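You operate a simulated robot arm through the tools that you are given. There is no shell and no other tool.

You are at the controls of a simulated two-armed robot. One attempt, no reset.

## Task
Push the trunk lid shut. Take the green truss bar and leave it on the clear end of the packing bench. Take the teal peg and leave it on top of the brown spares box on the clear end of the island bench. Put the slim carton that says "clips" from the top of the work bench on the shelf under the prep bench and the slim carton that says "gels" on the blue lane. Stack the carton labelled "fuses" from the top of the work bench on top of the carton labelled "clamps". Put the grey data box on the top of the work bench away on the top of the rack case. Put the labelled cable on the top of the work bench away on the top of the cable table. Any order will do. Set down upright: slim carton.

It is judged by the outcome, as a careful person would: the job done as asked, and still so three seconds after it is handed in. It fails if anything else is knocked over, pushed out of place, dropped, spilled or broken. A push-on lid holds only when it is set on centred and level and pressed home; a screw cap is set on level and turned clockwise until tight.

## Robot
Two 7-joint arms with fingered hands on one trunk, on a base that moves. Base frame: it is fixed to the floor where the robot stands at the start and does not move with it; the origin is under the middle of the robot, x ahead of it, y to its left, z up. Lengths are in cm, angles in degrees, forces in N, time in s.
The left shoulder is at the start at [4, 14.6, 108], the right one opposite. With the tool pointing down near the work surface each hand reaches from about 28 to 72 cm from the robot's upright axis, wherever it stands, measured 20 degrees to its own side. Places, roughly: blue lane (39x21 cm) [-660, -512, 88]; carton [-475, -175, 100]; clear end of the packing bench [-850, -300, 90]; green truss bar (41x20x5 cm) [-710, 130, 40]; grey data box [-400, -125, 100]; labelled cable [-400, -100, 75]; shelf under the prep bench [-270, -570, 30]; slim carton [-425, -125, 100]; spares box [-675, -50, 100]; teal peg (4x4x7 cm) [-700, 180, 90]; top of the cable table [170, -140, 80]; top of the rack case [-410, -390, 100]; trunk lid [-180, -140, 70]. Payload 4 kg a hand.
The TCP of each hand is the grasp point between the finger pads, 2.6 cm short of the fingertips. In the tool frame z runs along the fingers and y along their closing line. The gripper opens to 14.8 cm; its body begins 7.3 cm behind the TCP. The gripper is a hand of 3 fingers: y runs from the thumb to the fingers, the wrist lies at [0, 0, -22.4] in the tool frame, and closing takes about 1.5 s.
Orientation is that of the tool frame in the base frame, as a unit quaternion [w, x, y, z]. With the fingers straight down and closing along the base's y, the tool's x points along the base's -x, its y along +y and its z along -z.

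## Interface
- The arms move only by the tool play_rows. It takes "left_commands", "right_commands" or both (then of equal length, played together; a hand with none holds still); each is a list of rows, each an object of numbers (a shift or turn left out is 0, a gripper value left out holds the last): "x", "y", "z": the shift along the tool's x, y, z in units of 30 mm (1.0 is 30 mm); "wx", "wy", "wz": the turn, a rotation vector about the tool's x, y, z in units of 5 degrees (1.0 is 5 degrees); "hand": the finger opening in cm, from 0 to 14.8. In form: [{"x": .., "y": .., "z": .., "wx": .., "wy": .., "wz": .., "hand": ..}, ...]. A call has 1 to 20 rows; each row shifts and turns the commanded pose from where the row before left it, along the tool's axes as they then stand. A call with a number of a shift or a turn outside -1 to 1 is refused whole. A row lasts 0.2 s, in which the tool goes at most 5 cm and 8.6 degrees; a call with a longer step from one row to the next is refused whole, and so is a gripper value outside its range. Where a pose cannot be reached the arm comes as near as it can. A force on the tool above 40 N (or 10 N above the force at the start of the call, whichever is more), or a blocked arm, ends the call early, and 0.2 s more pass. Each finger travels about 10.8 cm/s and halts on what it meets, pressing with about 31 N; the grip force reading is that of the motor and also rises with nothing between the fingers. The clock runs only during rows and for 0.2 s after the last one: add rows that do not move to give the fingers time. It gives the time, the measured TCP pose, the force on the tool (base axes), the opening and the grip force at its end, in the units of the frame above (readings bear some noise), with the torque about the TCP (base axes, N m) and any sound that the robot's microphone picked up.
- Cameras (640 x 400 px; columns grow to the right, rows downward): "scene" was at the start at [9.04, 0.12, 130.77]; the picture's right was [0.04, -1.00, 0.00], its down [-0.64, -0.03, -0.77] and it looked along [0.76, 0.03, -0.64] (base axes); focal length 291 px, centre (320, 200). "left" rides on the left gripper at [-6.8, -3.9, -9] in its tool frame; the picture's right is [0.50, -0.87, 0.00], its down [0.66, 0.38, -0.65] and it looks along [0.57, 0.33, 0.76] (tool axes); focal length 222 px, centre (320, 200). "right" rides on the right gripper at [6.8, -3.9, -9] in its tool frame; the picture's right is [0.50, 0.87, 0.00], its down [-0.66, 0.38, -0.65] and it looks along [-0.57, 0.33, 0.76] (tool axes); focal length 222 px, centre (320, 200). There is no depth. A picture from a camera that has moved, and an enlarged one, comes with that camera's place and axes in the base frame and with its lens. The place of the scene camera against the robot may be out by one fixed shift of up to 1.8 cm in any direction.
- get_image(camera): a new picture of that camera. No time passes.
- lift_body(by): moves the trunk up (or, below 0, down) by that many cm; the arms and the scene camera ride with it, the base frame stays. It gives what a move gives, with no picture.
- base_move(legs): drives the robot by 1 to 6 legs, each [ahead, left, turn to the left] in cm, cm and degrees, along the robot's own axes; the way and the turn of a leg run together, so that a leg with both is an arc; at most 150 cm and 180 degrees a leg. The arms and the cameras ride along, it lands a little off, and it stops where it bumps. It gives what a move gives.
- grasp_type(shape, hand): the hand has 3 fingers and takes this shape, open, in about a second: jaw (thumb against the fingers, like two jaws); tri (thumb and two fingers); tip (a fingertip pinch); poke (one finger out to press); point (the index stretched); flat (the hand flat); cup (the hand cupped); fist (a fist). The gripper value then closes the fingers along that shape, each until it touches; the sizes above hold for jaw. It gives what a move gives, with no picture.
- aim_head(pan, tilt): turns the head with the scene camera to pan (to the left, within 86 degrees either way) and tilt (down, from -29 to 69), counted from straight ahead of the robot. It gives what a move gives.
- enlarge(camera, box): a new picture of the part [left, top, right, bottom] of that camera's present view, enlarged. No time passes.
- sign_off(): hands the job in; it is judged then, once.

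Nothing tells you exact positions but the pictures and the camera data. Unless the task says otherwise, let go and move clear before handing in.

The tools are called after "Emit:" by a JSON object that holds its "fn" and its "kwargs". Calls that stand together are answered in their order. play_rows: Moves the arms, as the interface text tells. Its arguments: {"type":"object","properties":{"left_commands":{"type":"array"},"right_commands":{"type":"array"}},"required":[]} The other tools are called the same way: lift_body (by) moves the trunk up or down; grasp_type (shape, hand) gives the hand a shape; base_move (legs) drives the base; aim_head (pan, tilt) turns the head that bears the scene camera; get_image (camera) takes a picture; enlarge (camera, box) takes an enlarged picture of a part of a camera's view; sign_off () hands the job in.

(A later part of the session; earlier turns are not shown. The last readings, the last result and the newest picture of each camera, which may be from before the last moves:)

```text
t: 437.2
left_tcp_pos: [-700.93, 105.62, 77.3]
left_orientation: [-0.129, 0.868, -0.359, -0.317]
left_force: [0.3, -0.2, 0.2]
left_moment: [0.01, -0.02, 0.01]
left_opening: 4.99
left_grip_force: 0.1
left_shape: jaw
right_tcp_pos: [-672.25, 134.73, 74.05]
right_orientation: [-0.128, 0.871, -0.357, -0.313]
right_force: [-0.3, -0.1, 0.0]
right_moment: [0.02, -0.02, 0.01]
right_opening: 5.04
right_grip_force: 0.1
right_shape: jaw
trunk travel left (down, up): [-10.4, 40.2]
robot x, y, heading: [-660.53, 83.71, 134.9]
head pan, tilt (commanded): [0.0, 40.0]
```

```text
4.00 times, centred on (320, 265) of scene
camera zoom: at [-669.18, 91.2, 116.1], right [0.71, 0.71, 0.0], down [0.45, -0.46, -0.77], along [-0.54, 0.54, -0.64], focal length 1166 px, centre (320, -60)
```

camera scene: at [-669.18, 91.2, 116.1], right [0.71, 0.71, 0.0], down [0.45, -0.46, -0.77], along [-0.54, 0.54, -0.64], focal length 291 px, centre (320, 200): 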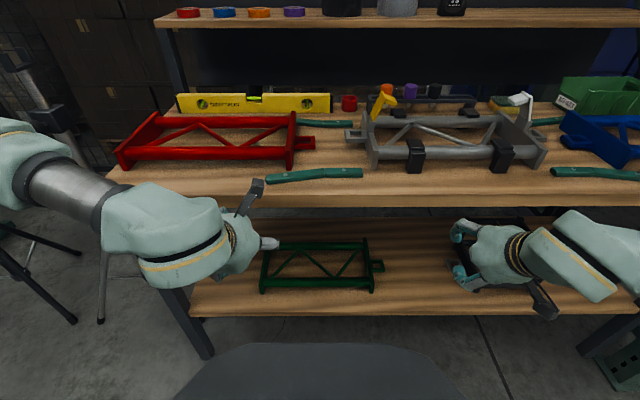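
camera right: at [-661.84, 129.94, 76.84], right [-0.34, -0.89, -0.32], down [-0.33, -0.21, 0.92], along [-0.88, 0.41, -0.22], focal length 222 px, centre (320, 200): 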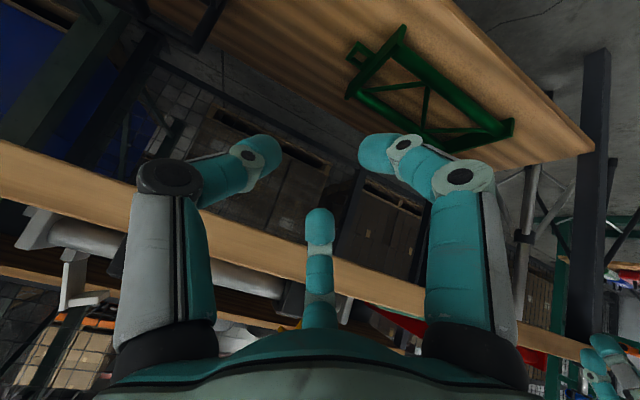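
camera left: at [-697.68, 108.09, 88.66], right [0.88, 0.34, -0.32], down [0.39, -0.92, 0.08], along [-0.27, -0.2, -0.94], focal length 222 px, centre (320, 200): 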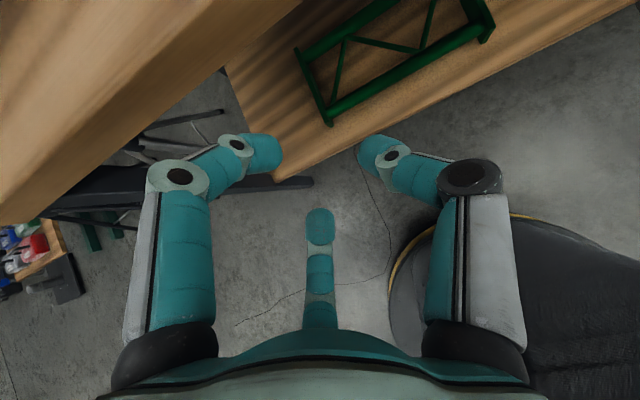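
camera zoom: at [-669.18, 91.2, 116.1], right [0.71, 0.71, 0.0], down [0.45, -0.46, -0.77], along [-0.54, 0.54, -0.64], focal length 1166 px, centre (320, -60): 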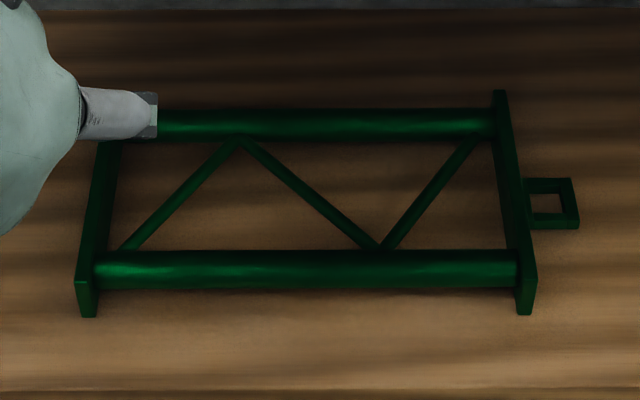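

The truss: left plate mid-plane near [-717,115], right plate near [-693,139.5], top at z 38.4, shelf at z 33. I lower both hands in front of the table first.

Emit:
{"fn": "lift_body", "kwargs": {"by": -10}}

Emit:
{"fn": "play_rows", "kwargs": {"left_commands": [{"x": 0.59, "y": 0.21, "z": 0.7, "hand": 6}, {"x": 0.59, "y": 0.21, "z": 0.7, "hand": 6}, {"x": 0.59, "y": 0.21, "z": 0.7, "hand": 6}, {"x": 0.59, "y": 0.21, "z": 0.7, "hand": 6}, {"x": 0.59, "y": 0.21, "z": 0.7, "hand": 6}, {"x": 0.59, "y": 0.21, "z": 0.7, "hand": 6}, {"x": 0.59, "y": 0.21, "z": 0.7, "hand": 6}, {"x": 0.59, "y": 0.2, "z": 0.7, "hand": 6}, {}, {}], "right_commands": [{"x": 0.5, "y": 0.51, "z": 0.61, "hand": 6}, {"x": 0.5, "y": 0.51, "z": 0.61, "hand": 6}, {"x": 0.5, "y": 0.51, "z": 0.61, "hand": 6}, {"x": 0.5, "y": 0.51, "z": 0.61, "hand": 6}, {"x": 0.5, "y": 0.51, "z": 0.61, "hand": 6}, {"x": 0.5, "y": 0.51, "z": 0.61, "hand": 6}, {"x": 0.5, "y": 0.51, "z": 0.61, "hand": 6}, {"x": 0.5, "y": 0.51, "z": 0.61, "hand": 6}, {}, {}]}}

Emit:
{"fn": "get_image", "kwargs": {"camera": "scene"}}

Emit:
{"fn": "get_image", "kwargs": {"camera": "left"}}

Emit:
{"fn": "get_image", "kwargs": {"camera": "right"}}

```text
t: 438.5
left_tcp_pos: [-700.85, 105.75, 67.52]
left_orientation: [-0.128, 0.868, -0.359, -0.317]
left_force: [-0.1, -0.2, -0.1]
left_moment: [0.02, -0.02, -0.01]
left_opening: 4.99
left_grip_force: 0.0
left_shape: jaw
right_tcp_pos: [-672.25, 134.85, 64.24]
right_orientation: [-0.129, 0.87, -0.358, -0.314]
right_force: [0.0, -0.1, 0.4]
right_moment: [-0.02, 0.01, 0.0]
right_opening: 5.04
right_grip_force: 0.1
right_shape: jaw
trunk travel left (down, up): [-0.4, 50.2]
robot x, y, heading: [-660.37, 83.82, 135.0]
head pan, tilt (commanded): [0.0, 40.0]
```

```text
t: 440.7
left_tcp_pos: [-702.26, 104.49, 62.43]
left_orientation: [-0.127, 0.869, -0.359, -0.316]
left_force: [0.8, -1.3, -0.1]
left_moment: [0.05, 0.01, 0.01]
left_opening: 5.97
left_grip_force: 0.1
left_shape: jaw
left hand out of reach, approached as far as the arm can: row 2, 3, 4, 5, 6, 7, 8
right_tcp_pos: [-685.77, 133.54, 57.03]
right_orientation: [-0.127, 0.872, -0.358, -0.308]
right_force: [-0.2, 0.2, -0.3]
right_moment: [-0.02, -0.04, 0.0]
right_opening: 5.97
right_grip_force: 0.1
right_shape: jaw
right hand out of reach, approached as far as the arm can: row 1, 2, 3, 4, 5, 6, 7, 8
trunk travel left (down, up): [-0.4, 50.2]
robot x, y, heading: [-660.24, 83.72, 135.0]
head pan, tilt (commanded): [0.0, 40.0]
```

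```text
taken
camera scene: at [-669.19, 91.2, 106.22], right [0.71, 0.71, 0.0], down [0.45, -0.46, -0.77], along [-0.54, 0.54, -0.64], focal length 291 px, centre (320, 200)
```

scene: 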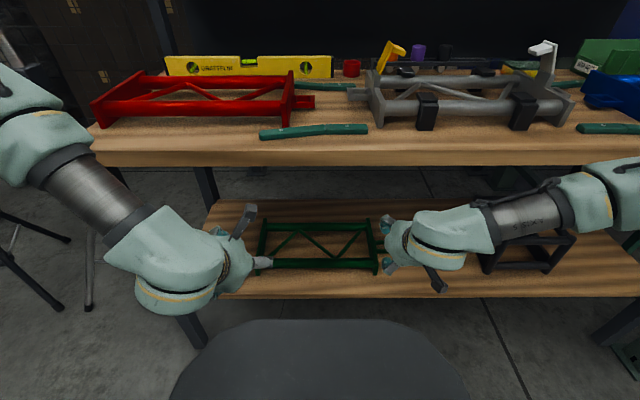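

```text
taken
camera left: at [-699.14, 106.98, 73.8], right [0.88, 0.34, -0.33], down [0.39, -0.92, 0.08], along [-0.27, -0.2, -0.94], focal length 222 px, centre (320, 200)
```

left: 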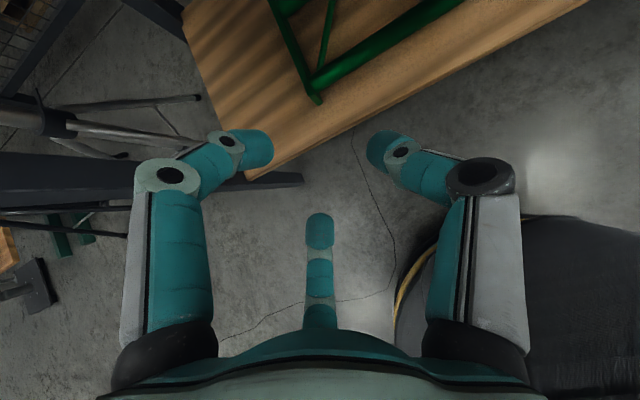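

```text
taken
camera right: at [-675.35, 128.58, 59.82], right [-0.33, -0.89, -0.31], down [-0.34, -0.2, 0.92], along [-0.88, 0.41, -0.23], focal length 222 px, centre (320, 200)
```

right: 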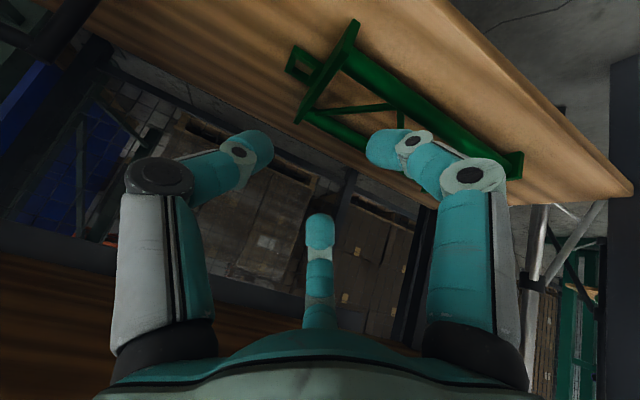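

Emit:
{"fn": "base_move", "kwargs": {"legs": [[-14, 0, 0]]}}

Emit:
{"fn": "play_rows", "kwargs": {"left_commands": [{"z": 0.9, "x": -0.3}, {"z": 0.9, "x": -0.3}, {"z": 0.9}, {"z": 0.9}, {"z": 0.9}, {"z": 0.5, "x": 0.5}, {"x": 0.6, "z": 0.5}, {"x": 0.6, "z": 0.5}, {}], "right_commands": [{"z": 0.5, "x": 0.4}, {"z": 0.5, "x": 0.4}, {"z": 0.5, "x": 0.4}, {"z": 0.5, "x": 0.4}, {"z": 0.5, "x": 0.4}, {}, {}, {}, {}]}}

Emit:
{"fn": "get_image", "kwargs": {"camera": "scene"}}

```text
t: 442.0
left_tcp_pos: [-692.53, 94.85, 62.53]
left_orientation: [-0.126, 0.869, -0.358, -0.317]
left_force: [0.7, 0.6, 0.3]
left_moment: [-0.01, 0.0, -0.01]
left_opening: 5.97
left_grip_force: 0.0
left_shape: jaw
right_tcp_pos: [-676.06, 123.81, 57.04]
right_orientation: [-0.126, 0.872, -0.358, -0.309]
right_force: [-0.6, -0.8, 0.5]
right_moment: [-0.02, -0.02, 0.02]
right_opening: 6.02
right_grip_force: 0.0
right_shape: jaw
trunk travel left (down, up): [-0.4, 50.2]
robot x, y, heading: [-650.67, 74.51, 134.8]
head pan, tilt (commanded): [0.0, 40.0]
```

```text
t: 444.0
left_tcp_pos: [-700.38, 104.13, 50.91]
left_orientation: [-0.123, 0.871, -0.358, -0.313]
left_force: [0.2, 0.5, -0.5]
left_moment: [0.01, 0.0, 0.0]
left_opening: 5.99
left_grip_force: 0.1
left_shape: jaw
left hand out of reach, approached as far as the arm can: row 5, 6, 7, 8
right_tcp_pos: [-679.09, 127.26, 51.16]
right_orientation: [-0.125, 0.873, -0.358, -0.306]
right_force: [-0.3, -0.1, -0.7]
right_moment: [-0.02, 0.0, 0.0]
right_opening: 5.93
right_grip_force: 0.1
right_shape: jaw
right hand out of reach, approached as far as the arm can: row 1, 2, 3, 4, 5
trunk travel left (down, up): [-0.4, 50.2]
robot x, y, heading: [-651.05, 73.99, 135.2]
head pan, tilt (commanded): [0.0, 40.0]
```

```text
taken
camera scene: at [-659.53, 81.53, 106.22], right [0.71, 0.71, 0.0], down [0.45, -0.46, -0.77], along [-0.54, 0.54, -0.64], focal length 291 px, centre (320, 200)
```

scene: 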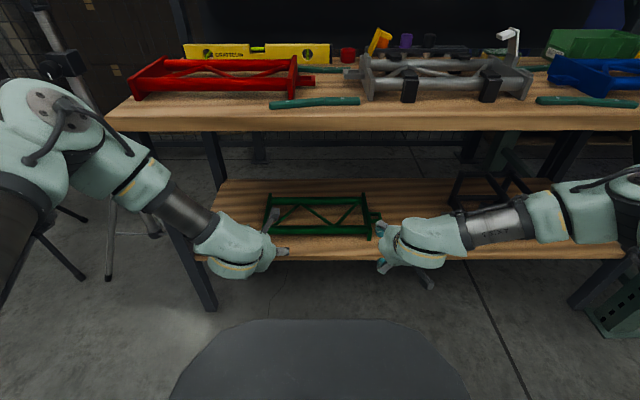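

Emit:
{"fn": "play_rows", "kwargs": {"left_commands": [{"wy": -1}, {"wy": -1}, {"wy": -1}, {"wy": -1}, {}, {"z": 0.45, "x": 0.87}, {"z": 0.45, "x": 0.87}, {"z": 0.45, "x": 0.87}, {}], "right_commands": [{"wy": 1}, {"wy": 1}, {"wy": 1}, {"wy": 1}, {}, {"z": 0.9, "x": 0.3}, {"z": 0.9, "x": 0.3}, {"z": 0.9, "x": 0.3}, {}]}}

Emit:
{"fn": "get_image", "kwargs": {"camera": "scene"}}

```text
t: 446.0
left_tcp_pos: [-699.66, 105.5, 47.21]
left_orientation: [-0.119, 0.873, -0.358, -0.309]
left_force: [1.3, -0.1, -0.9]
left_moment: [-0.01, 0.0, -0.01]
left_opening: 5.97
left_grip_force: 0.0
left_shape: jaw
left hand out of reach, approached as far as the arm can: row 1, 2, 3, 4, 6, 7, 8
right_tcp_pos: [-679.11, 127.24, 42.6]
right_orientation: [-0.063, 0.912, -0.374, -0.153]
right_force: [-0.4, 0.1, -0.1]
right_moment: [0.01, -0.02, 0.0]
right_opening: 5.99
right_grip_force: 0.1
right_shape: jaw
trunk travel left (down, up): [-0.4, 50.2]
robot x, y, heading: [-650.55, 74.13, 134.8]
head pan, tilt (commanded): [0.0, 40.0]
```

```text
taken
camera scene: at [-659.53, 81.54, 106.22], right [0.71, 0.71, 0.0], down [0.45, -0.46, -0.77], along [-0.54, 0.54, -0.64], focal length 291 px, centre (320, 200)
```

scene: 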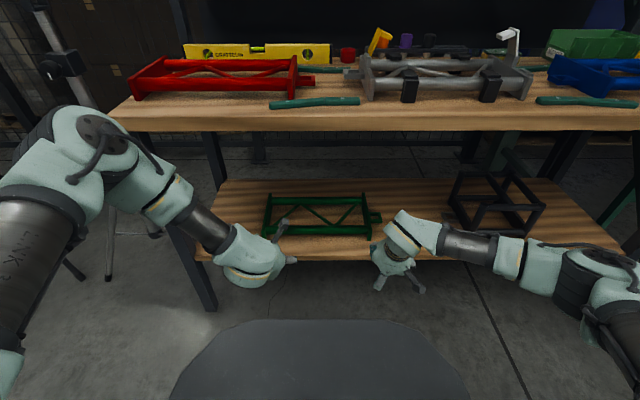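

The wrists allow about 20° of forward tilt down here, which is enough. I set both hands to that tilt at z≈44 in front of the shelf.

Emit:
{"fn": "play_rows", "kwargs": {"left_commands": [{"wy": 1}, {"wy": 1}, {"wy": 1}, {"wy": 1}, {"z": 0.5}, {"z": 0.4}, {}, {}], "right_commands": [{}, {}, {}, {}, {"z": -0.4}, {}, {}, {}]}}

Emit:
{"fn": "get_image", "kwargs": {"camera": "scene"}}

Emit:
{"fn": "get_image", "kwargs": {"camera": "left"}}

Emit:
{"fn": "get_image", "kwargs": {"camera": "right"}}

```text
t: 447.8
left_tcp_pos: [-700.12, 106.01, 44.63]
left_orientation: [-0.06, 0.912, -0.374, -0.158]
left_force: [0.8, 0.5, 0.3]
left_moment: [0.03, 0.0, 0.02]
left_opening: 5.97
left_grip_force: 0.1
left_shape: jaw
right_tcp_pos: [-678.9, 126.99, 43.61]
right_orientation: [-0.062, 0.913, -0.374, -0.153]
right_force: [-0.4, 0.9, -0.2]
right_moment: [-0.01, 0.0, 0.02]
right_opening: 5.97
right_grip_force: 0.2
right_shape: jaw
trunk travel left (down, up): [-0.4, 50.2]
robot x, y, heading: [-650.82, 74.5, 135.2]
head pan, tilt (commanded): [0.0, 40.0]
```

```text
taken
camera scene: at [-659.53, 81.53, 106.22], right [0.71, 0.71, 0.0], down [0.45, -0.46, -0.77], along [-0.54, 0.54, -0.64], focal length 291 px, centre (320, 200)
```

scene: 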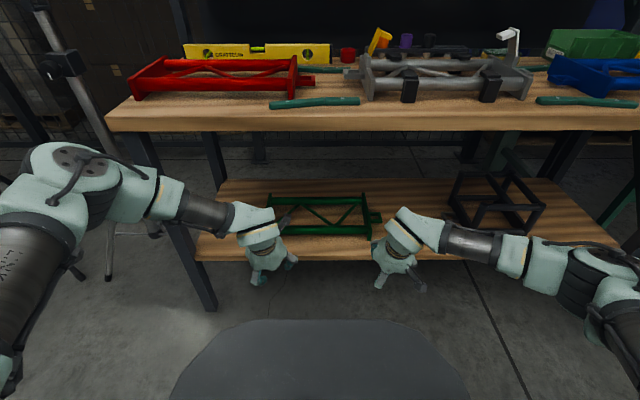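

```text
taken
camera left: at [-699.74, 111.38, 55.43], right [0.94, 0.29, -0.17], down [0.33, -0.85, 0.4], along [-0.03, -0.44, -0.9], focal length 222 px, centre (320, 200)
```

left: 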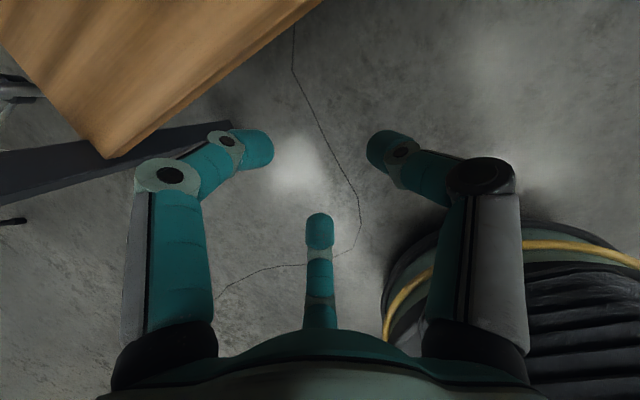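

```text
taken
camera right: at [-669.61, 123.15, 50.02], right [-0.27, -0.95, -0.16], down [-0.56, 0.02, 0.83], along [-0.79, 0.32, -0.53], focal length 222 px, centre (320, 200)
```

right: 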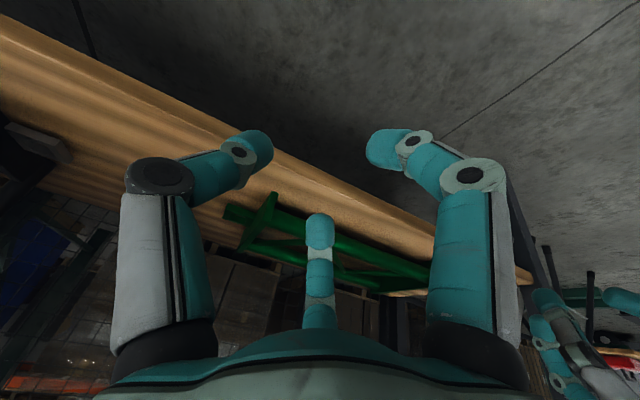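

Emit:
{"fn": "play_rows", "kwargs": {"left_commands": [{"x": -0.27, "y": 0.48, "z": 0.1}, {"x": -0.27, "y": 0.48, "z": 0.1}, {"x": -0.27, "y": 0.48, "z": 0.1}, {"x": -0.27, "y": 0.48, "z": 0.1}, {}, {}], "right_commands": [{"x": -0.705, "y": 0.18, "z": 0.25}, {"x": -0.705, "y": 0.18, "z": 0.25}, {"x": -0.705, "y": 0.18, "z": 0.25}, {"x": -0.705, "y": 0.18, "z": 0.25}, {}, {}]}}

Emit:
{"fn": "get_image", "kwargs": {"camera": "scene"}}

```text
t: 449.2
left_tcp_pos: [-706.53, 104.36, 44.52]
left_orientation: [-0.059, 0.912, -0.374, -0.157]
left_force: [0.5, 0.3, -1.0]
left_moment: [0.0, -0.01, -0.05]
left_opening: 5.99
left_grip_force: 0.0
left_shape: jaw
right_tcp_pos: [-686.85, 131.84, 43.4]
right_orientation: [-0.063, 0.913, -0.373, -0.153]
right_force: [0.2, -0.6, 0.7]
right_moment: [-0.03, -0.04, -0.01]
right_opening: 5.96
right_grip_force: 0.0
right_shape: jaw
trunk travel left (down, up): [-0.4, 50.2]
robot x, y, heading: [-650.53, 74.59, 135.1]
head pan, tilt (commanded): [0.0, 40.0]
```

```text
taken
camera scene: at [-659.53, 81.53, 106.22], right [0.71, 0.71, 0.0], down [0.45, -0.46, -0.77], along [-0.54, 0.54, -0.64], focal length 291 px, centre (320, 200)
```

scene: 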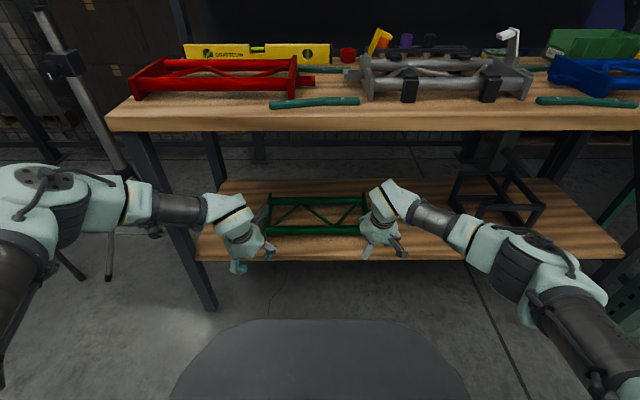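

Emit:
{"fn": "play_rows", "kwargs": {"left_commands": [{"wy": -1}, {"wy": -1}, {"wy": -0.6}, {}], "right_commands": [{"wy": -1}, {"wy": -1}, {"wy": -0.6}, {}]}}

```text
t: 450.2
left_tcp_pos: [-706.5, 104.35, 44.64]
left_orientation: [-0.102, 0.888, -0.365, -0.26]
left_force: [0.2, 0.1, 0.9]
left_moment: [0.01, -0.02, 0.03]
left_opening: 6.0
left_grip_force: 0.0
left_shape: jaw
right_tcp_pos: [-686.84, 131.73, 43.54]
right_orientation: [-0.105, 0.889, -0.366, -0.255]
right_force: [-0.2, -0.1, 0.3]
right_moment: [-0.01, 0.01, 0.0]
right_opening: 5.99
right_grip_force: 0.0
right_shape: jaw
trunk travel left (down, up): [-0.4, 50.2]
robot x, y, heading: [-650.68, 74.4, 134.9]
head pan, tilt (commanded): [0.0, 40.0]
```

Emit:
{"fn": "play_rows", "kwargs": {"left_commands": [{"wy": -0.8}, {"wy": -0.8}, {}], "right_commands": [{"wy": -0.8}, {"wy": -0.8}, {}]}}

Emit:
{"fn": "get_image", "kwargs": {"camera": "scene"}}

```text
t: 451.0
left_tcp_pos: [-706.66, 104.39, 44.63]
left_orientation: [-0.115, 0.878, -0.361, -0.291]
left_force: [-0.6, -0.4, 0.2]
left_moment: [-0.02, 0.0, 0.04]
left_opening: 5.97
left_grip_force: 0.1
left_shape: jaw
left hand out of reach, approached as far as the arm can: row 2
right_tcp_pos: [-686.74, 131.72, 43.43]
right_orientation: [-0.13, 0.869, -0.356, -0.316]
right_force: [-0.2, 0.1, -0.5]
right_moment: [-0.03, 0.03, 0.02]
right_opening: 6.01
right_grip_force: 0.0
right_shape: jaw
trunk travel left (down, up): [-0.4, 50.2]
robot x, y, heading: [-650.2, 73.98, 135.1]
head pan, tilt (commanded): [0.0, 40.0]
```

```text
taken
camera scene: at [-659.54, 81.53, 106.22], right [0.71, 0.71, 0.0], down [0.45, -0.46, -0.77], along [-0.54, 0.54, -0.64], focal length 291 px, centre (320, 200)
```

scene: 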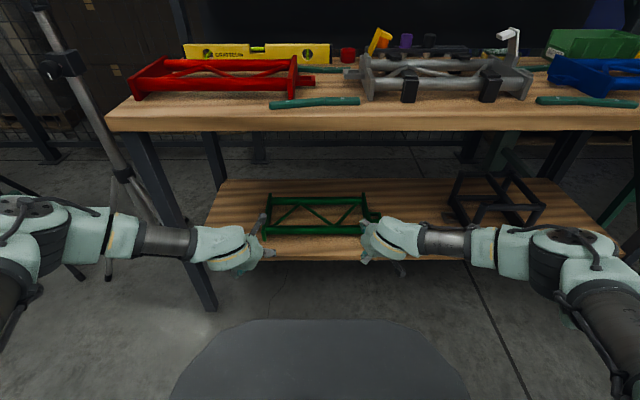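

Both hands are at 36–40° tilt and the elbows sit low enough to pass the table edge. I drive forward slowly in two steps.

Emit:
{"fn": "base_move", "kwargs": {"legs": [[12, 0, 0]]}}

Emit:
{"fn": "get_image", "kwargs": {"camera": "scene"}}

Emit:
{"fn": "get_image", "kwargs": {"camera": "left"}}

Emit:
{"fn": "get_image", "kwargs": {"camera": "right"}}

```text
t: 452.3
left_tcp_pos: [-715.07, 113.13, 44.57]
left_orientation: [-0.115, 0.878, -0.363, -0.289]
left_force: [-0.1, 0.3, -0.4]
left_moment: [-0.02, 0.03, -0.04]
left_opening: 5.97
left_grip_force: 0.0
left_shape: jaw
right_tcp_pos: [-695.22, 140.46, 43.38]
right_orientation: [-0.13, 0.869, -0.357, -0.316]
right_force: [0.5, -0.3, -1.5]
right_moment: [-0.03, -0.01, 0.01]
right_opening: 5.97
right_grip_force: 0.0
right_shape: jaw
trunk travel left (down, up): [-0.4, 50.2]
robot x, y, heading: [-659.3, 82.71, 135.1]
head pan, tilt (commanded): [0.0, 40.0]
```

```text
taken
camera scene: at [-668.16, 90.23, 106.21], right [0.71, 0.7, 0.0], down [0.45, -0.46, -0.77], along [-0.54, 0.54, -0.64], focal length 291 px, centre (320, 200)
```

scene: 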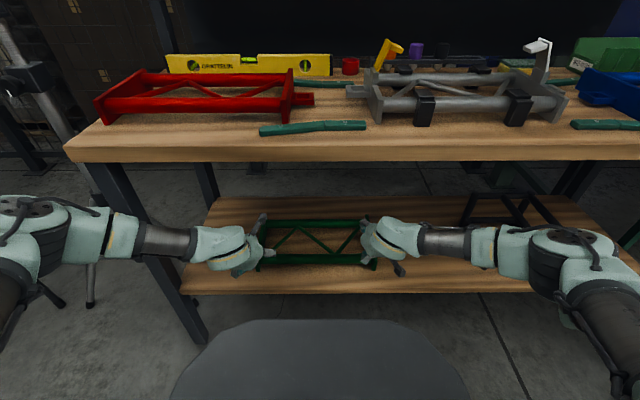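

```text
taken
camera left: at [-712.39, 116.09, 55.93], right [0.89, 0.33, -0.3], down [0.39, -0.91, 0.14], along [-0.23, -0.24, -0.94], focal length 222 px, centre (320, 200)
```

left: 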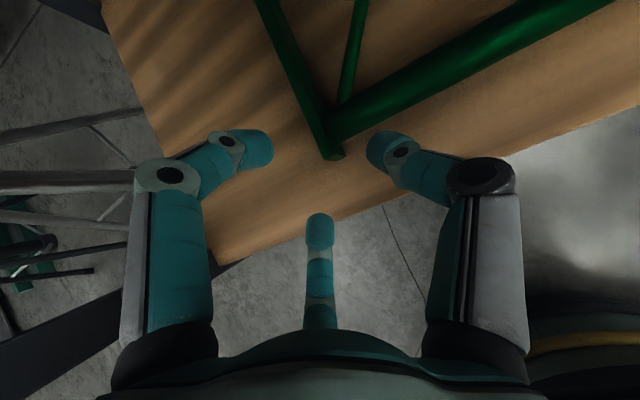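

```text
taken
camera right: at [-684.76, 135.48, 46.12], right [-0.34, -0.89, -0.32], down [-0.33, -0.21, 0.92], along [-0.88, 0.41, -0.22], focal length 222 px, centre (320, 200)
```

right: 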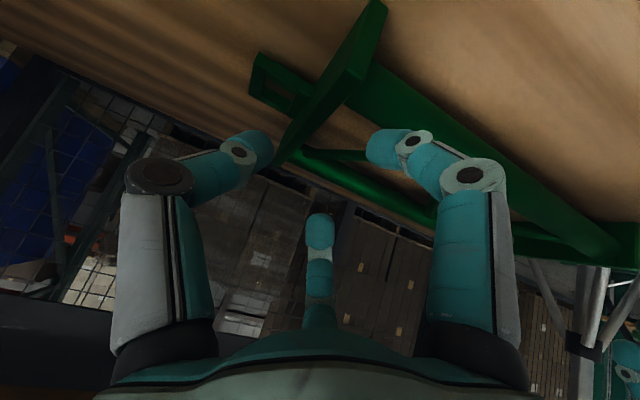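

Emit:
{"fn": "base_move", "kwargs": {"legs": [[10, 0, 0]]}}

Emit:
{"fn": "play_rows", "kwargs": {"left_commands": [{}, {}, {}]}}

Emit:
{"fn": "get_image", "kwargs": {"camera": "scene"}}

Emit:
{"fn": "get_image", "kwargs": {"camera": "left"}}

Emit:
{"fn": "get_image", "kwargs": {"camera": "right"}}

```text
t: 453.4
left_tcp_pos: [-722.26, 120.33, 44.64]
left_orientation: [-0.115, 0.878, -0.363, -0.29]
left_force: [-1.0, -0.1, -1.1]
left_moment: [-0.01, 0.01, 0.01]
left_opening: 5.98
left_grip_force: 0.2
left_shape: jaw
right_tcp_pos: [-702.39, 147.59, 43.57]
right_orientation: [-0.13, 0.869, -0.358, -0.316]
right_force: [0.0, 0.4, 0.2]
right_moment: [0.0, 0.01, -0.01]
right_opening: 5.99
right_grip_force: 0.1
right_shape: jaw
trunk travel left (down, up): [-0.4, 50.2]
robot x, y, heading: [-666.44, 90.24, 134.6]
head pan, tilt (commanded): [0.0, 40.0]
```

```text
t: 454.2
left_tcp_pos: [-722.27, 120.28, 44.63]
left_orientation: [-0.115, 0.878, -0.363, -0.29]
left_force: [0.1, -0.3, 0.4]
left_moment: [-0.02, 0.0, -0.02]
left_opening: 5.97
left_grip_force: 0.0
left_shape: jaw
right_tcp_pos: [-702.34, 147.73, 43.41]
right_orientation: [-0.13, 0.869, -0.358, -0.316]
right_force: [-0.5, 0.6, -0.3]
right_moment: [-0.07, -0.01, 0.02]
right_opening: 5.98
right_grip_force: 0.0
right_shape: jaw
trunk travel left (down, up): [-0.4, 50.2]
robot x, y, heading: [-665.89, 89.91, 134.6]
head pan, tilt (commanded): [0.0, 40.0]
```

```text
taken
camera scene: at [-675.24, 97.36, 106.22], right [0.71, 0.7, 0.0], down [0.45, -0.46, -0.77], along [-0.54, 0.54, -0.64], focal length 291 px, centre (320, 200)
```

scene: 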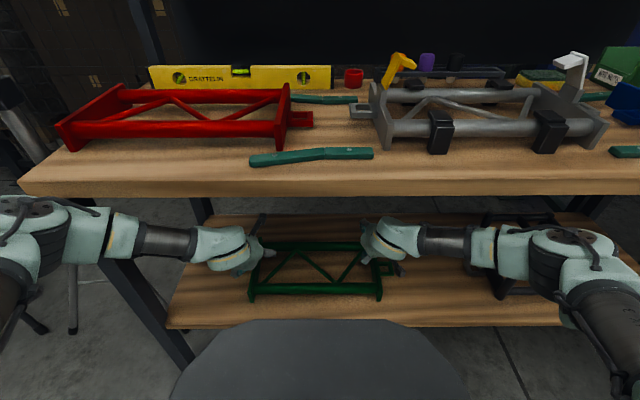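

```text
taken
camera left: at [-719.48, 123.28, 55.99], right [0.89, 0.33, -0.3], down [0.39, -0.91, 0.14], along [-0.23, -0.24, -0.94], focal length 222 px, centre (320, 200)
```

left: 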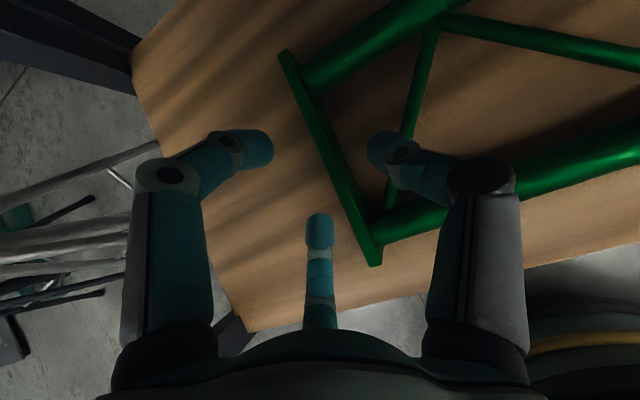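

```text
taken
camera right: at [-691.86, 142.65, 46.17], right [-0.34, -0.89, -0.32], down [-0.33, -0.21, 0.92], along [-0.88, 0.42, -0.22], focal length 222 px, centre (320, 200)
```

right: 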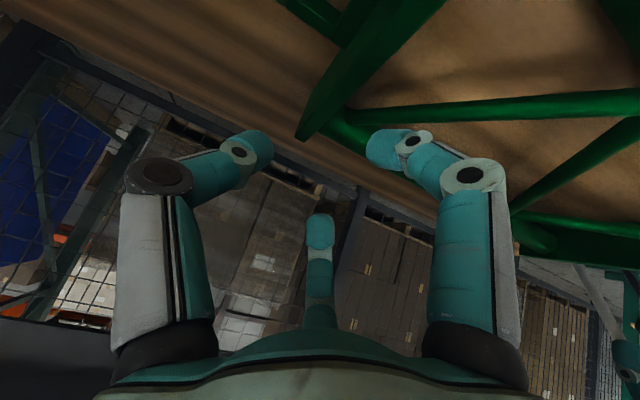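

Hands straddle both end plates under the table. I lower halfway and check.

Emit:
{"fn": "play_rows", "kwargs": {"left_commands": [{"x": 0.3, "z": 0.41}, {"x": 0.3, "z": 0.41}, {}, {}], "right_commands": [{"x": 0.25, "z": 0.3}, {"x": 0.25, "z": 0.3}, {}, {}]}}

Emit:
{"fn": "get_image", "kwargs": {"camera": "left"}}

Emit:
{"fn": "get_image", "kwargs": {"camera": "right"}}

Emit:
{"fn": "enlarge", "kwargs": {"camera": "scene", "box": [190, 200, 440, 320]}}

```text
t: 455.2
left_tcp_pos: [-722.26, 120.16, 41.72]
left_orientation: [-0.114, 0.878, -0.362, -0.291]
left_force: [0.2, -0.3, -0.4]
left_moment: [0.02, -0.01, 0.01]
left_opening: 5.97
left_grip_force: 0.1
left_shape: jaw
right_tcp_pos: [-702.3, 147.57, 41.17]
right_orientation: [-0.129, 0.87, -0.357, -0.316]
right_force: [-0.9, -0.2, -0.2]
right_moment: [0.0, -0.01, 0.02]
right_opening: 6.01
right_grip_force: 0.0
right_shape: jaw
trunk travel left (down, up): [-0.4, 50.2]
robot x, y, heading: [-666.68, 89.94, 134.7]
head pan, tilt (commanded): [0.0, 40.0]
```

```text
taken
camera left: at [-719.55, 123.16, 53.0], right [0.89, 0.33, -0.3], down [0.39, -0.91, 0.14], along [-0.23, -0.24, -0.94], focal length 222 px, centre (320, 200)
```

left: 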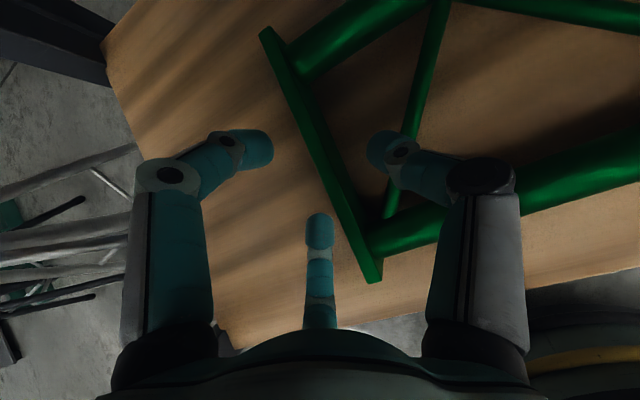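

```text
taken
camera right: at [-691.85, 142.65, 43.87], right [-0.34, -0.89, -0.32], down [-0.33, -0.21, 0.92], along [-0.88, 0.42, -0.22], focal length 222 px, centre (320, 200)
```

right: 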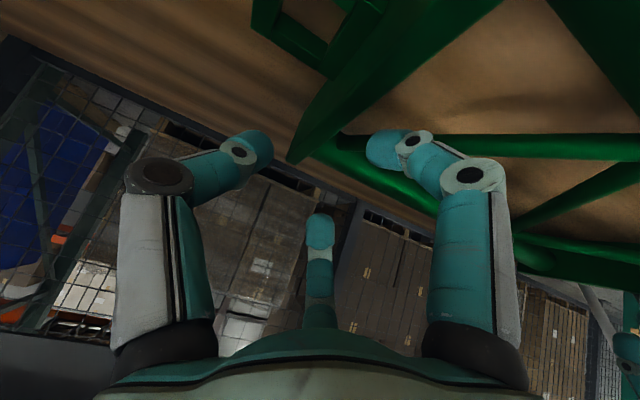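

```text
2.56 times, centred on (315, 260) of scene
camera zoom: at [-675.24, 97.36, 106.22], right [0.71, 0.7, 0.0], down [0.45, -0.46, -0.77], along [-0.54, 0.54, -0.64], focal length 746 px, centre (333, 46)
```

zoom: 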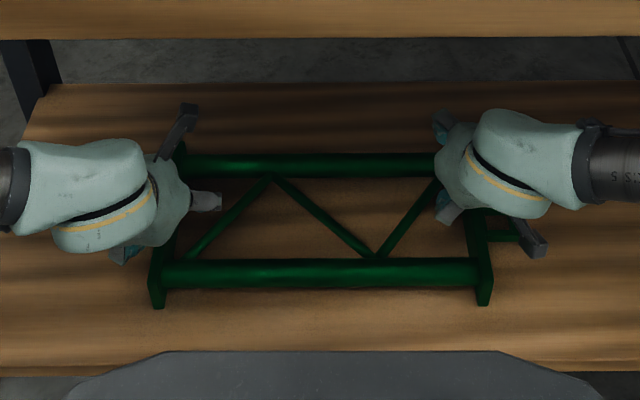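

Emit:
{"fn": "play_rows", "kwargs": {"left_commands": [{"y": 0.17}, {"x": 0.25, "z": 0.34}, {"x": 0.25, "z": 0.34}, {"x": 0.15, "z": 0.2}, {}, {}], "right_commands": [{}, {"x": 0.25, "z": 0.3}, {"x": 0.25, "z": 0.3}, {"x": 0.12, "z": 0.15}, {}, {}]}}

Emit:
{"fn": "get_image", "kwargs": {"camera": "left"}}

Emit:
{"fn": "get_image", "kwargs": {"camera": "right"}}

```text
t: 456.6
left_tcp_pos: [-722.57, 119.92, 38.45]
left_orientation: [-0.114, 0.878, -0.363, -0.29]
left_force: [-0.2, 0.2, 0.1]
left_moment: [0.0, -0.01, 0.02]
left_opening: 5.99
left_grip_force: 0.0
left_shape: jaw
right_tcp_pos: [-702.36, 147.72, 38.17]
right_orientation: [-0.13, 0.869, -0.357, -0.316]
right_force: [0.1, 0.4, 0.5]
right_moment: [0.0, -0.03, -0.03]
right_opening: 5.98
right_grip_force: 0.1
right_shape: jaw
trunk travel left (down, up): [-0.4, 50.2]
robot x, y, heading: [-666.61, 89.64, 134.7]
head pan, tilt (commanded): [0.0, 40.0]
```

```text
taken
camera left: at [-719.91, 122.86, 49.69], right [0.89, 0.33, -0.3], down [0.39, -0.91, 0.14], along [-0.23, -0.24, -0.94], focal length 222 px, centre (320, 200)
```

left: 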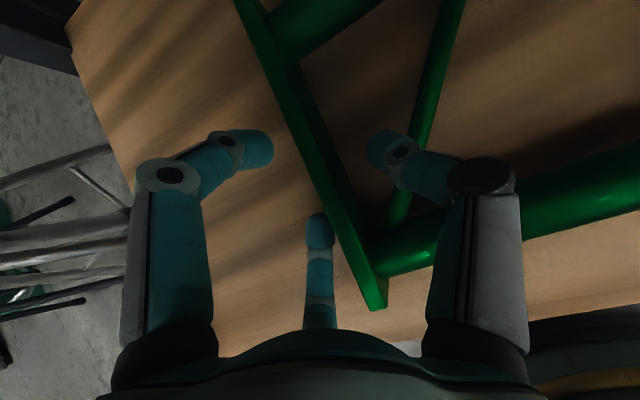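

```text
taken
camera right: at [-691.91, 142.67, 40.91], right [-0.34, -0.89, -0.32], down [-0.33, -0.21, 0.92], along [-0.88, 0.41, -0.22], focal length 222 px, centre (320, 200)
```

right: 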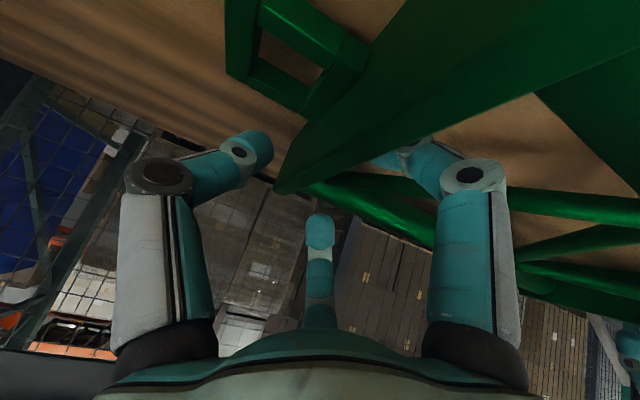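

Both hands straddle the plates. I close both hands together.

Emit:
{"fn": "play_rows", "kwargs": {"left_commands": [{"hand": 4.5}, {"hand": 3.5}, {"hand": 2.5}, {"hand": 1.5}, {"hand": 0.5}, {"hand": 0}, {"hand": 0}, {"hand": 0}, {"hand": 0}], "right_commands": [{"hand": 4.5}, {"hand": 3.5}, {"hand": 2.5}, {"hand": 1.5}, {"hand": 0.5}, {"hand": 0}, {"hand": 0}, {"hand": 0}, {"hand": 0}]}}

Emit:
{"fn": "get_image", "kwargs": {"camera": "left"}}

Emit:
{"fn": "get_image", "kwargs": {"camera": "right"}}

Emit:
{"fn": "enlarge", "kwargs": {"camera": "scene", "box": [190, 200, 440, 320]}}

```text
t: 458.6
left_tcp_pos: [-722.55, 119.75, 38.37]
left_orientation: [-0.115, 0.878, -0.362, -0.291]
left_force: [-4.1, -6.3, -0.6]
left_moment: [-0.06, 0.0, 0.05]
left_opening: 1.15
left_grip_force: 30.9
left_shape: jaw
right_tcp_pos: [-702.39, 147.94, 38.27]
right_orientation: [-0.13, 0.869, -0.357, -0.315]
right_force: [4.7, 7.7, -0.1]
right_moment: [0.18, -0.15, -0.15]
right_opening: 0.63
right_grip_force: 30.9
right_shape: jaw
trunk travel left (down, up): [-0.4, 50.2]
robot x, y, heading: [-666.11, 89.79, 134.9]
head pan, tilt (commanded): [0.0, 40.0]
```

```text
taken
camera left: at [-719.95, 122.81, 49.64], right [0.89, 0.33, -0.3], down [0.39, -0.91, 0.14], along [-0.23, -0.25, -0.94], focal length 222 px, centre (320, 200)
```

left: 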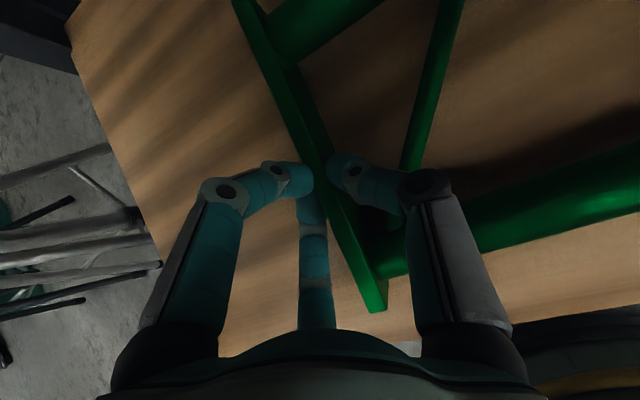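

```text
taken
camera right: at [-691.86, 142.75, 40.91], right [-0.34, -0.88, -0.32], down [-0.33, -0.21, 0.92], along [-0.88, 0.42, -0.22], focal length 222 px, centre (320, 200)
```

right: 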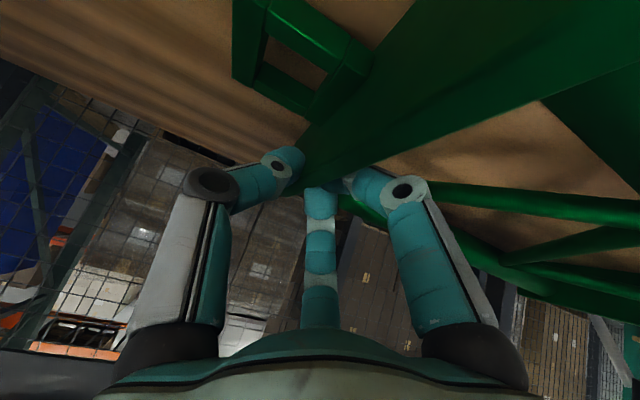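

```text
2.56 times, centred on (315, 260) of scene
camera zoom: at [-675.25, 97.37, 106.22], right [0.71, 0.7, 0.0], down [0.45, -0.46, -0.77], along [-0.54, 0.54, -0.64], focal length 746 px, centre (333, 46)
```

zoom: 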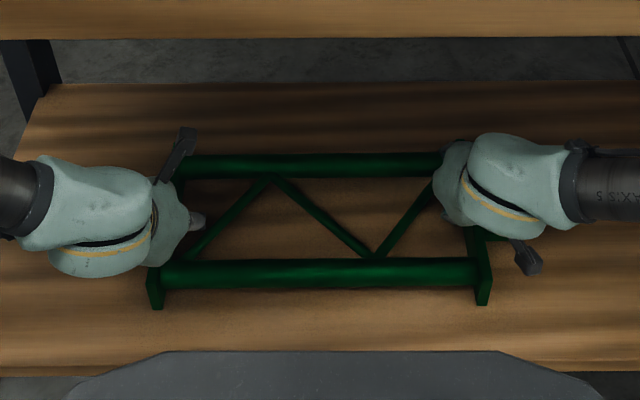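

Both hands grip. I lift a few centimetres together and check.

Emit:
{"fn": "play_rows", "kwargs": {"left_commands": [{"x": -0.1, "z": -0.135}, {"x": -0.15, "z": -0.2}, {"x": -0.15, "z": -0.2}, {"x": -0.15, "z": -0.2}, {}, {}], "right_commands": [{"x": -0.108, "z": -0.129}, {"x": -0.16, "z": -0.192}, {"x": -0.16, "z": -0.192}, {"x": -0.16, "z": -0.192}, {}, {}]}}

Emit:
{"fn": "get_image", "kwargs": {"camera": "scene"}}

Emit:
{"fn": "enlarge", "kwargs": {"camera": "scene", "box": [190, 200, 440, 320]}}

Emit:
{"fn": "get_image", "kwargs": {"camera": "right"}}

```text
t: 460.0
left_tcp_pos: [-722.68, 120.05, 40.91]
left_orientation: [-0.114, 0.879, -0.362, -0.29]
left_force: [-6.6, -9.9, -3.9]
left_moment: [-0.19, 0.15, 0.05]
left_opening: 1.1
left_grip_force: 31.2
left_shape: jaw
right_tcp_pos: [-702.39, 147.7, 41.03]
right_orientation: [-0.131, 0.869, -0.359, -0.315]
right_force: [7.2, 10.1, -3.9]
right_moment: [0.17, -0.15, -0.25]
right_opening: 0.65
right_grip_force: 30.7
right_shape: jaw
trunk travel left (down, up): [-0.4, 50.2]
robot x, y, heading: [-666.18, 90.14, 134.8]
head pan, tilt (commanded): [0.0, 40.0]
```

```text
taken
camera scene: at [-675.29, 97.41, 106.21], right [0.71, 0.7, 0.0], down [0.45, -0.46, -0.77], along [-0.54, 0.54, -0.64], focal length 291 px, centre (320, 200)
```

scene: 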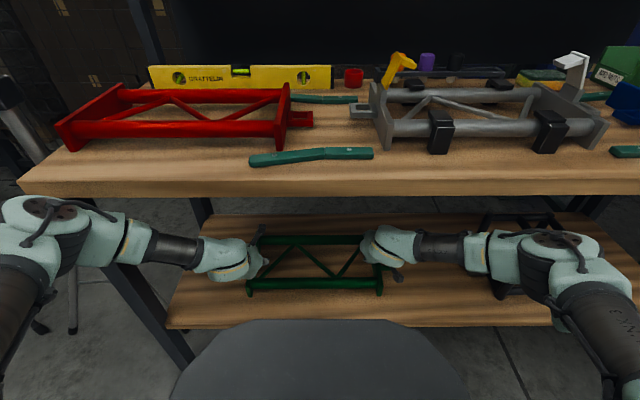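

```text
2.56 times, centred on (315, 260) of scene
camera zoom: at [-675.29, 97.41, 106.21], right [0.71, 0.7, 0.0], down [0.45, -0.46, -0.77], along [-0.54, 0.54, -0.64], focal length 746 px, centre (333, 46)
```

zoom: 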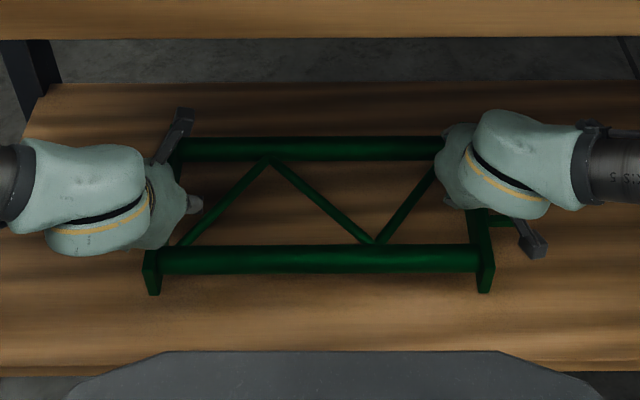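

```text
taken
camera right: at [-691.9, 142.76, 43.63], right [-0.34, -0.88, -0.32], down [-0.33, -0.21, 0.92], along [-0.88, 0.42, -0.22], focal length 222 px, centre (320, 200)
```

right: 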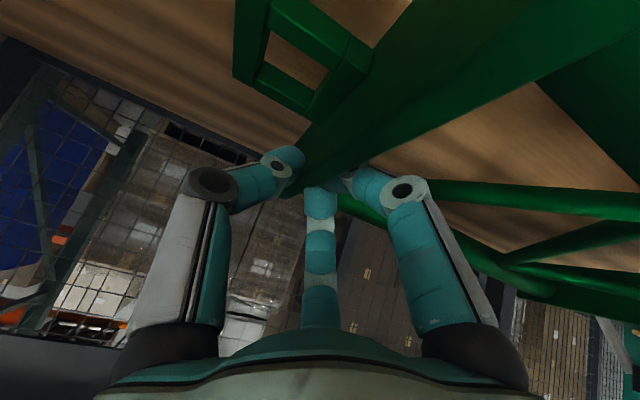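

The truss (0.8 kg) hangs level in both hands. I relieve the side tension, lift a little more, and back out from under the table.

Emit:
{"fn": "play_rows", "kwargs": {"left_commands": [{"y": 0.08}, {"x": -0.15, "z": -0.2}, {"x": -0.15, "z": -0.2}, {"x": -0.1, "z": -0.14}, {}], "right_commands": [{"y": -0.08}, {"x": -0.16, "z": -0.192}, {"x": -0.16, "z": -0.192}, {"x": -0.107, "z": -0.134}, {}]}}

Emit:
{"fn": "base_move", "kwargs": {"legs": [[-25, 0, 0]]}}

Emit:
{"fn": "get_image", "kwargs": {"camera": "scene"}}

```text
t: 461.2
left_tcp_pos: [-722.75, 119.88, 43.01]
left_orientation: [-0.115, 0.878, -0.363, -0.29]
left_force: [0.0, -0.1, -3.2]
left_moment: [-0.02, 0.02, -0.05]
left_opening: 1.09
left_grip_force: 31.1
left_shape: jaw
right_tcp_pos: [-702.22, 147.84, 42.93]
right_orientation: [-0.129, 0.87, -0.357, -0.316]
right_force: [0.0, 0.1, -4.2]
right_moment: [0.01, -0.02, -0.07]
right_opening: 0.62
right_grip_force: 31.4
right_shape: jaw
trunk travel left (down, up): [-0.4, 50.2]
robot x, y, heading: [-666.17, 90.26, 134.7]
head pan, tilt (commanded): [0.0, 40.0]
```

```text
t: 463.1
left_tcp_pos: [-704.7, 101.7, 43.04]
left_orientation: [-0.115, 0.878, -0.363, -0.29]
left_force: [2.7, 3.7, -3.4]
left_moment: [0.05, -0.06, -0.11]
left_opening: 1.12
left_grip_force: 31.5
left_shape: jaw
right_tcp_pos: [-684.12, 129.74, 42.97]
right_orientation: [-0.13, 0.869, -0.357, -0.316]
right_force: [-2.2, -2.6, -3.5]
right_moment: [-0.06, 0.05, 0.02]
right_opening: 0.59
right_grip_force: 30.6
right_shape: jaw
trunk travel left (down, up): [-0.4, 50.2]
robot x, y, heading: [-648.39, 72.03, 134.7]
head pan, tilt (commanded): [0.0, 40.0]
```

```text
taken
camera scene: at [-657.23, 79.23, 106.22], right [0.71, 0.7, 0.0], down [0.45, -0.46, -0.77], along [-0.54, 0.54, -0.64], focal length 291 px, centre (320, 200)
```

scene: 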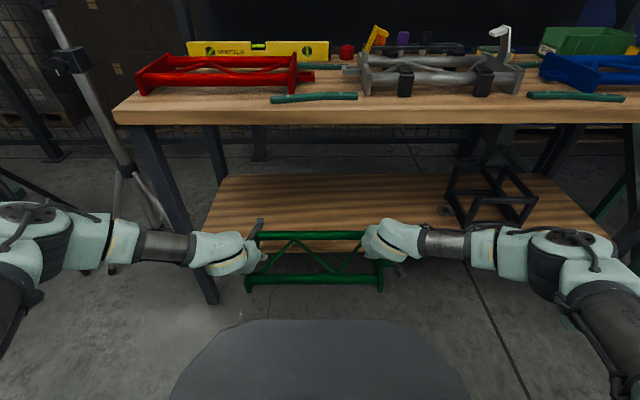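

Emit:
{"fn": "base_move", "kwargs": {"legs": [[-30, 0, 0]]}}

Emit:
{"fn": "lift_body", "kwargs": {"by": 40}}

Emit:
{"fn": "lift_body", "kwargs": {"by": 10}}

Emit:
{"fn": "get_image", "kwargs": {"camera": "scene"}}

```text
t: 465.1
left_tcp_pos: [-683.79, 80.0, 43.07]
left_orientation: [-0.115, 0.879, -0.36, -0.291]
left_force: [1.4, 1.7, -3.5]
left_moment: [0.08, -0.02, -0.05]
left_opening: 1.09
left_grip_force: 30.9
left_shape: jaw
right_tcp_pos: [-663.34, 108.37, 42.87]
right_orientation: [-0.128, 0.87, -0.355, -0.315]
right_force: [-1.8, -1.3, -4.2]
right_moment: [-0.05, -0.02, -0.03]
right_opening: 0.59
right_grip_force: 30.6
right_shape: jaw
trunk travel left (down, up): [-0.4, 50.2]
robot x, y, heading: [-627.15, 51.06, 135.1]
head pan, tilt (commanded): [0.0, 40.0]
```

```text
t: 468.9
left_tcp_pos: [-683.91, 80.25, 82.98]
left_orientation: [-0.114, 0.88, -0.359, -0.29]
left_force: [1.5, 1.7, -3.4]
left_moment: [0.02, -0.03, -0.06]
left_opening: 1.08
left_grip_force: 31.4
left_shape: jaw
right_tcp_pos: [-663.32, 108.38, 82.79]
right_orientation: [-0.129, 0.871, -0.354, -0.316]
right_force: [-0.8, -0.5, -4.0]
right_moment: [-0.03, 0.04, 0.0]
right_opening: 0.59
right_grip_force: 31.3
right_shape: jaw
trunk travel left (down, up): [-40.4, 10.2]
robot x, y, heading: [-627.1, 50.78, 135.3]
head pan, tilt (commanded): [0.0, 40.0]
```

```text
t: 470.3
left_tcp_pos: [-683.79, 80.15, 92.93]
left_orientation: [-0.115, 0.879, -0.36, -0.29]
left_force: [0.9, 0.8, -3.9]
left_moment: [0.03, -0.03, -0.05]
left_opening: 1.08
left_grip_force: 31.2
left_shape: jaw
right_tcp_pos: [-663.48, 108.4, 92.78]
right_orientation: [-0.128, 0.871, -0.354, -0.316]
right_force: [-1.7, -1.1, -4.2]
right_moment: [-0.03, 0.04, -0.03]
right_opening: 0.56
right_grip_force: 30.5
right_shape: jaw
trunk travel left (down, up): [-50.4, 0.2]
robot x, y, heading: [-626.93, 50.8, 135.1]
head pan, tilt (commanded): [0.0, 40.0]
```

```text
taken
camera scene: at [-636.25, 58.14, 156.11], right [0.71, 0.71, 0.0], down [0.46, -0.45, -0.77], along [-0.54, 0.54, -0.64], focal length 291 px, centre (320, 200)
```

scene: 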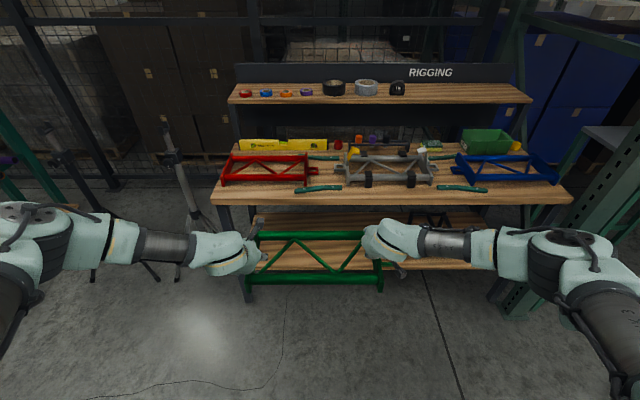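

The truss is clear. I raise it higher and carry it around the island to the packing bench.

Emit:
{"fn": "play_rows", "kwargs": {"left_commands": [{"x": -0.5, "z": -0.67}, {"x": -0.5, "z": -0.67}, {"x": -0.5, "z": -0.67}, {"x": -0.5, "z": -0.67}, {"x": -0.3, "z": -0.4}, {}], "right_commands": [{"x": -0.535, "z": -0.639}, {"x": -0.535, "z": -0.639}, {"x": -0.535, "z": -0.639}, {"x": -0.535, "z": -0.639}, {"x": -0.32, "z": -0.38}, {}]}}

Emit:
{"fn": "base_move", "kwargs": {"legs": [[0, 0, 70], [110, 0, 0], [90, 0, 0], [0, 0, 65]]}}

Emit:
{"fn": "aim_head", "kwargs": {"pan": 0, "tilt": 25}}

Emit:
{"fn": "get_image", "kwargs": {"camera": "scene"}}

```text
t: 471.7
left_tcp_pos: [-683.7, 80.3, 104.72]
left_orientation: [-0.113, 0.88, -0.359, -0.289]
left_force: [1.7, 2.1, -3.3]
left_moment: [0.09, -0.02, -0.05]
left_opening: 1.13
left_grip_force: 31.1
left_shape: jaw
right_tcp_pos: [-663.37, 108.55, 104.33]
right_orientation: [-0.129, 0.87, -0.355, -0.316]
right_force: [-2.1, -3.7, -3.4]
right_moment: [-0.06, 0.05, 0.01]
right_opening: 0.59
right_grip_force: 31.1
right_shape: jaw
trunk travel left (down, up): [-50.4, 0.2]
robot x, y, heading: [-627.32, 51.15, 135.4]
head pan, tilt (commanded): [0.0, 40.0]
```

```text
t: 487.4
left_tcp_pos: [-790.75, -93.59, 104.56]
left_orientation: [0.221, 0.678, 0.666, -0.219]
left_force: [-0.8, 0.2, -3.3]
left_moment: [-0.01, 0.01, -0.04]
left_opening: 1.08
left_grip_force: 30.9
left_shape: jaw
right_tcp_pos: [-825.39, -98.3, 104.44]
right_orientation: [0.239, 0.67, 0.659, -0.244]
right_force: [1.9, 0.1, -3.9]
right_moment: [0.02, -0.05, -0.01]
right_opening: 0.6
right_grip_force: 31.1
right_shape: jaw
trunk travel left (down, up): [-50.4, 0.2]
robot x, y, heading: [-807.95, -32.81, -91.3]
head pan, tilt (commanded): [0.0, 40.0]
```

```text
t: 488.2
left_tcp_pos: [-790.84, -93.57, 104.61]
left_orientation: [0.221, 0.678, 0.666, -0.218]
left_force: [-0.6, -0.1, -4.4]
left_moment: [0.01, 0.04, -0.05]
left_opening: 1.09
left_grip_force: 30.9
left_shape: jaw
right_tcp_pos: [-825.37, -98.34, 104.32]
right_orientation: [0.238, 0.67, 0.66, -0.243]
right_force: [0.7, -0.2, -3.9]
right_moment: [0.03, -0.03, -0.03]
right_opening: 0.61
right_grip_force: 31.0
right_shape: jaw
trunk travel left (down, up): [-50.4, 0.2]
robot x, y, heading: [-808.41, -32.25, -91.4]
head pan, tilt (commanded): [0.0, 25.0]
```

```text
taken
camera scene: at [-810.12, -43.91, 158.41], right [-1.0, 0.02, 0.0], down [0.01, 0.42, -0.91], along [-0.02, -0.91, -0.42], focal length 291 px, centre (320, 200)
```

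scene: 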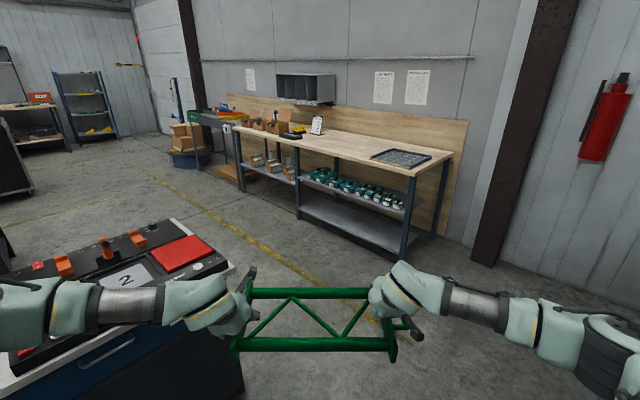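

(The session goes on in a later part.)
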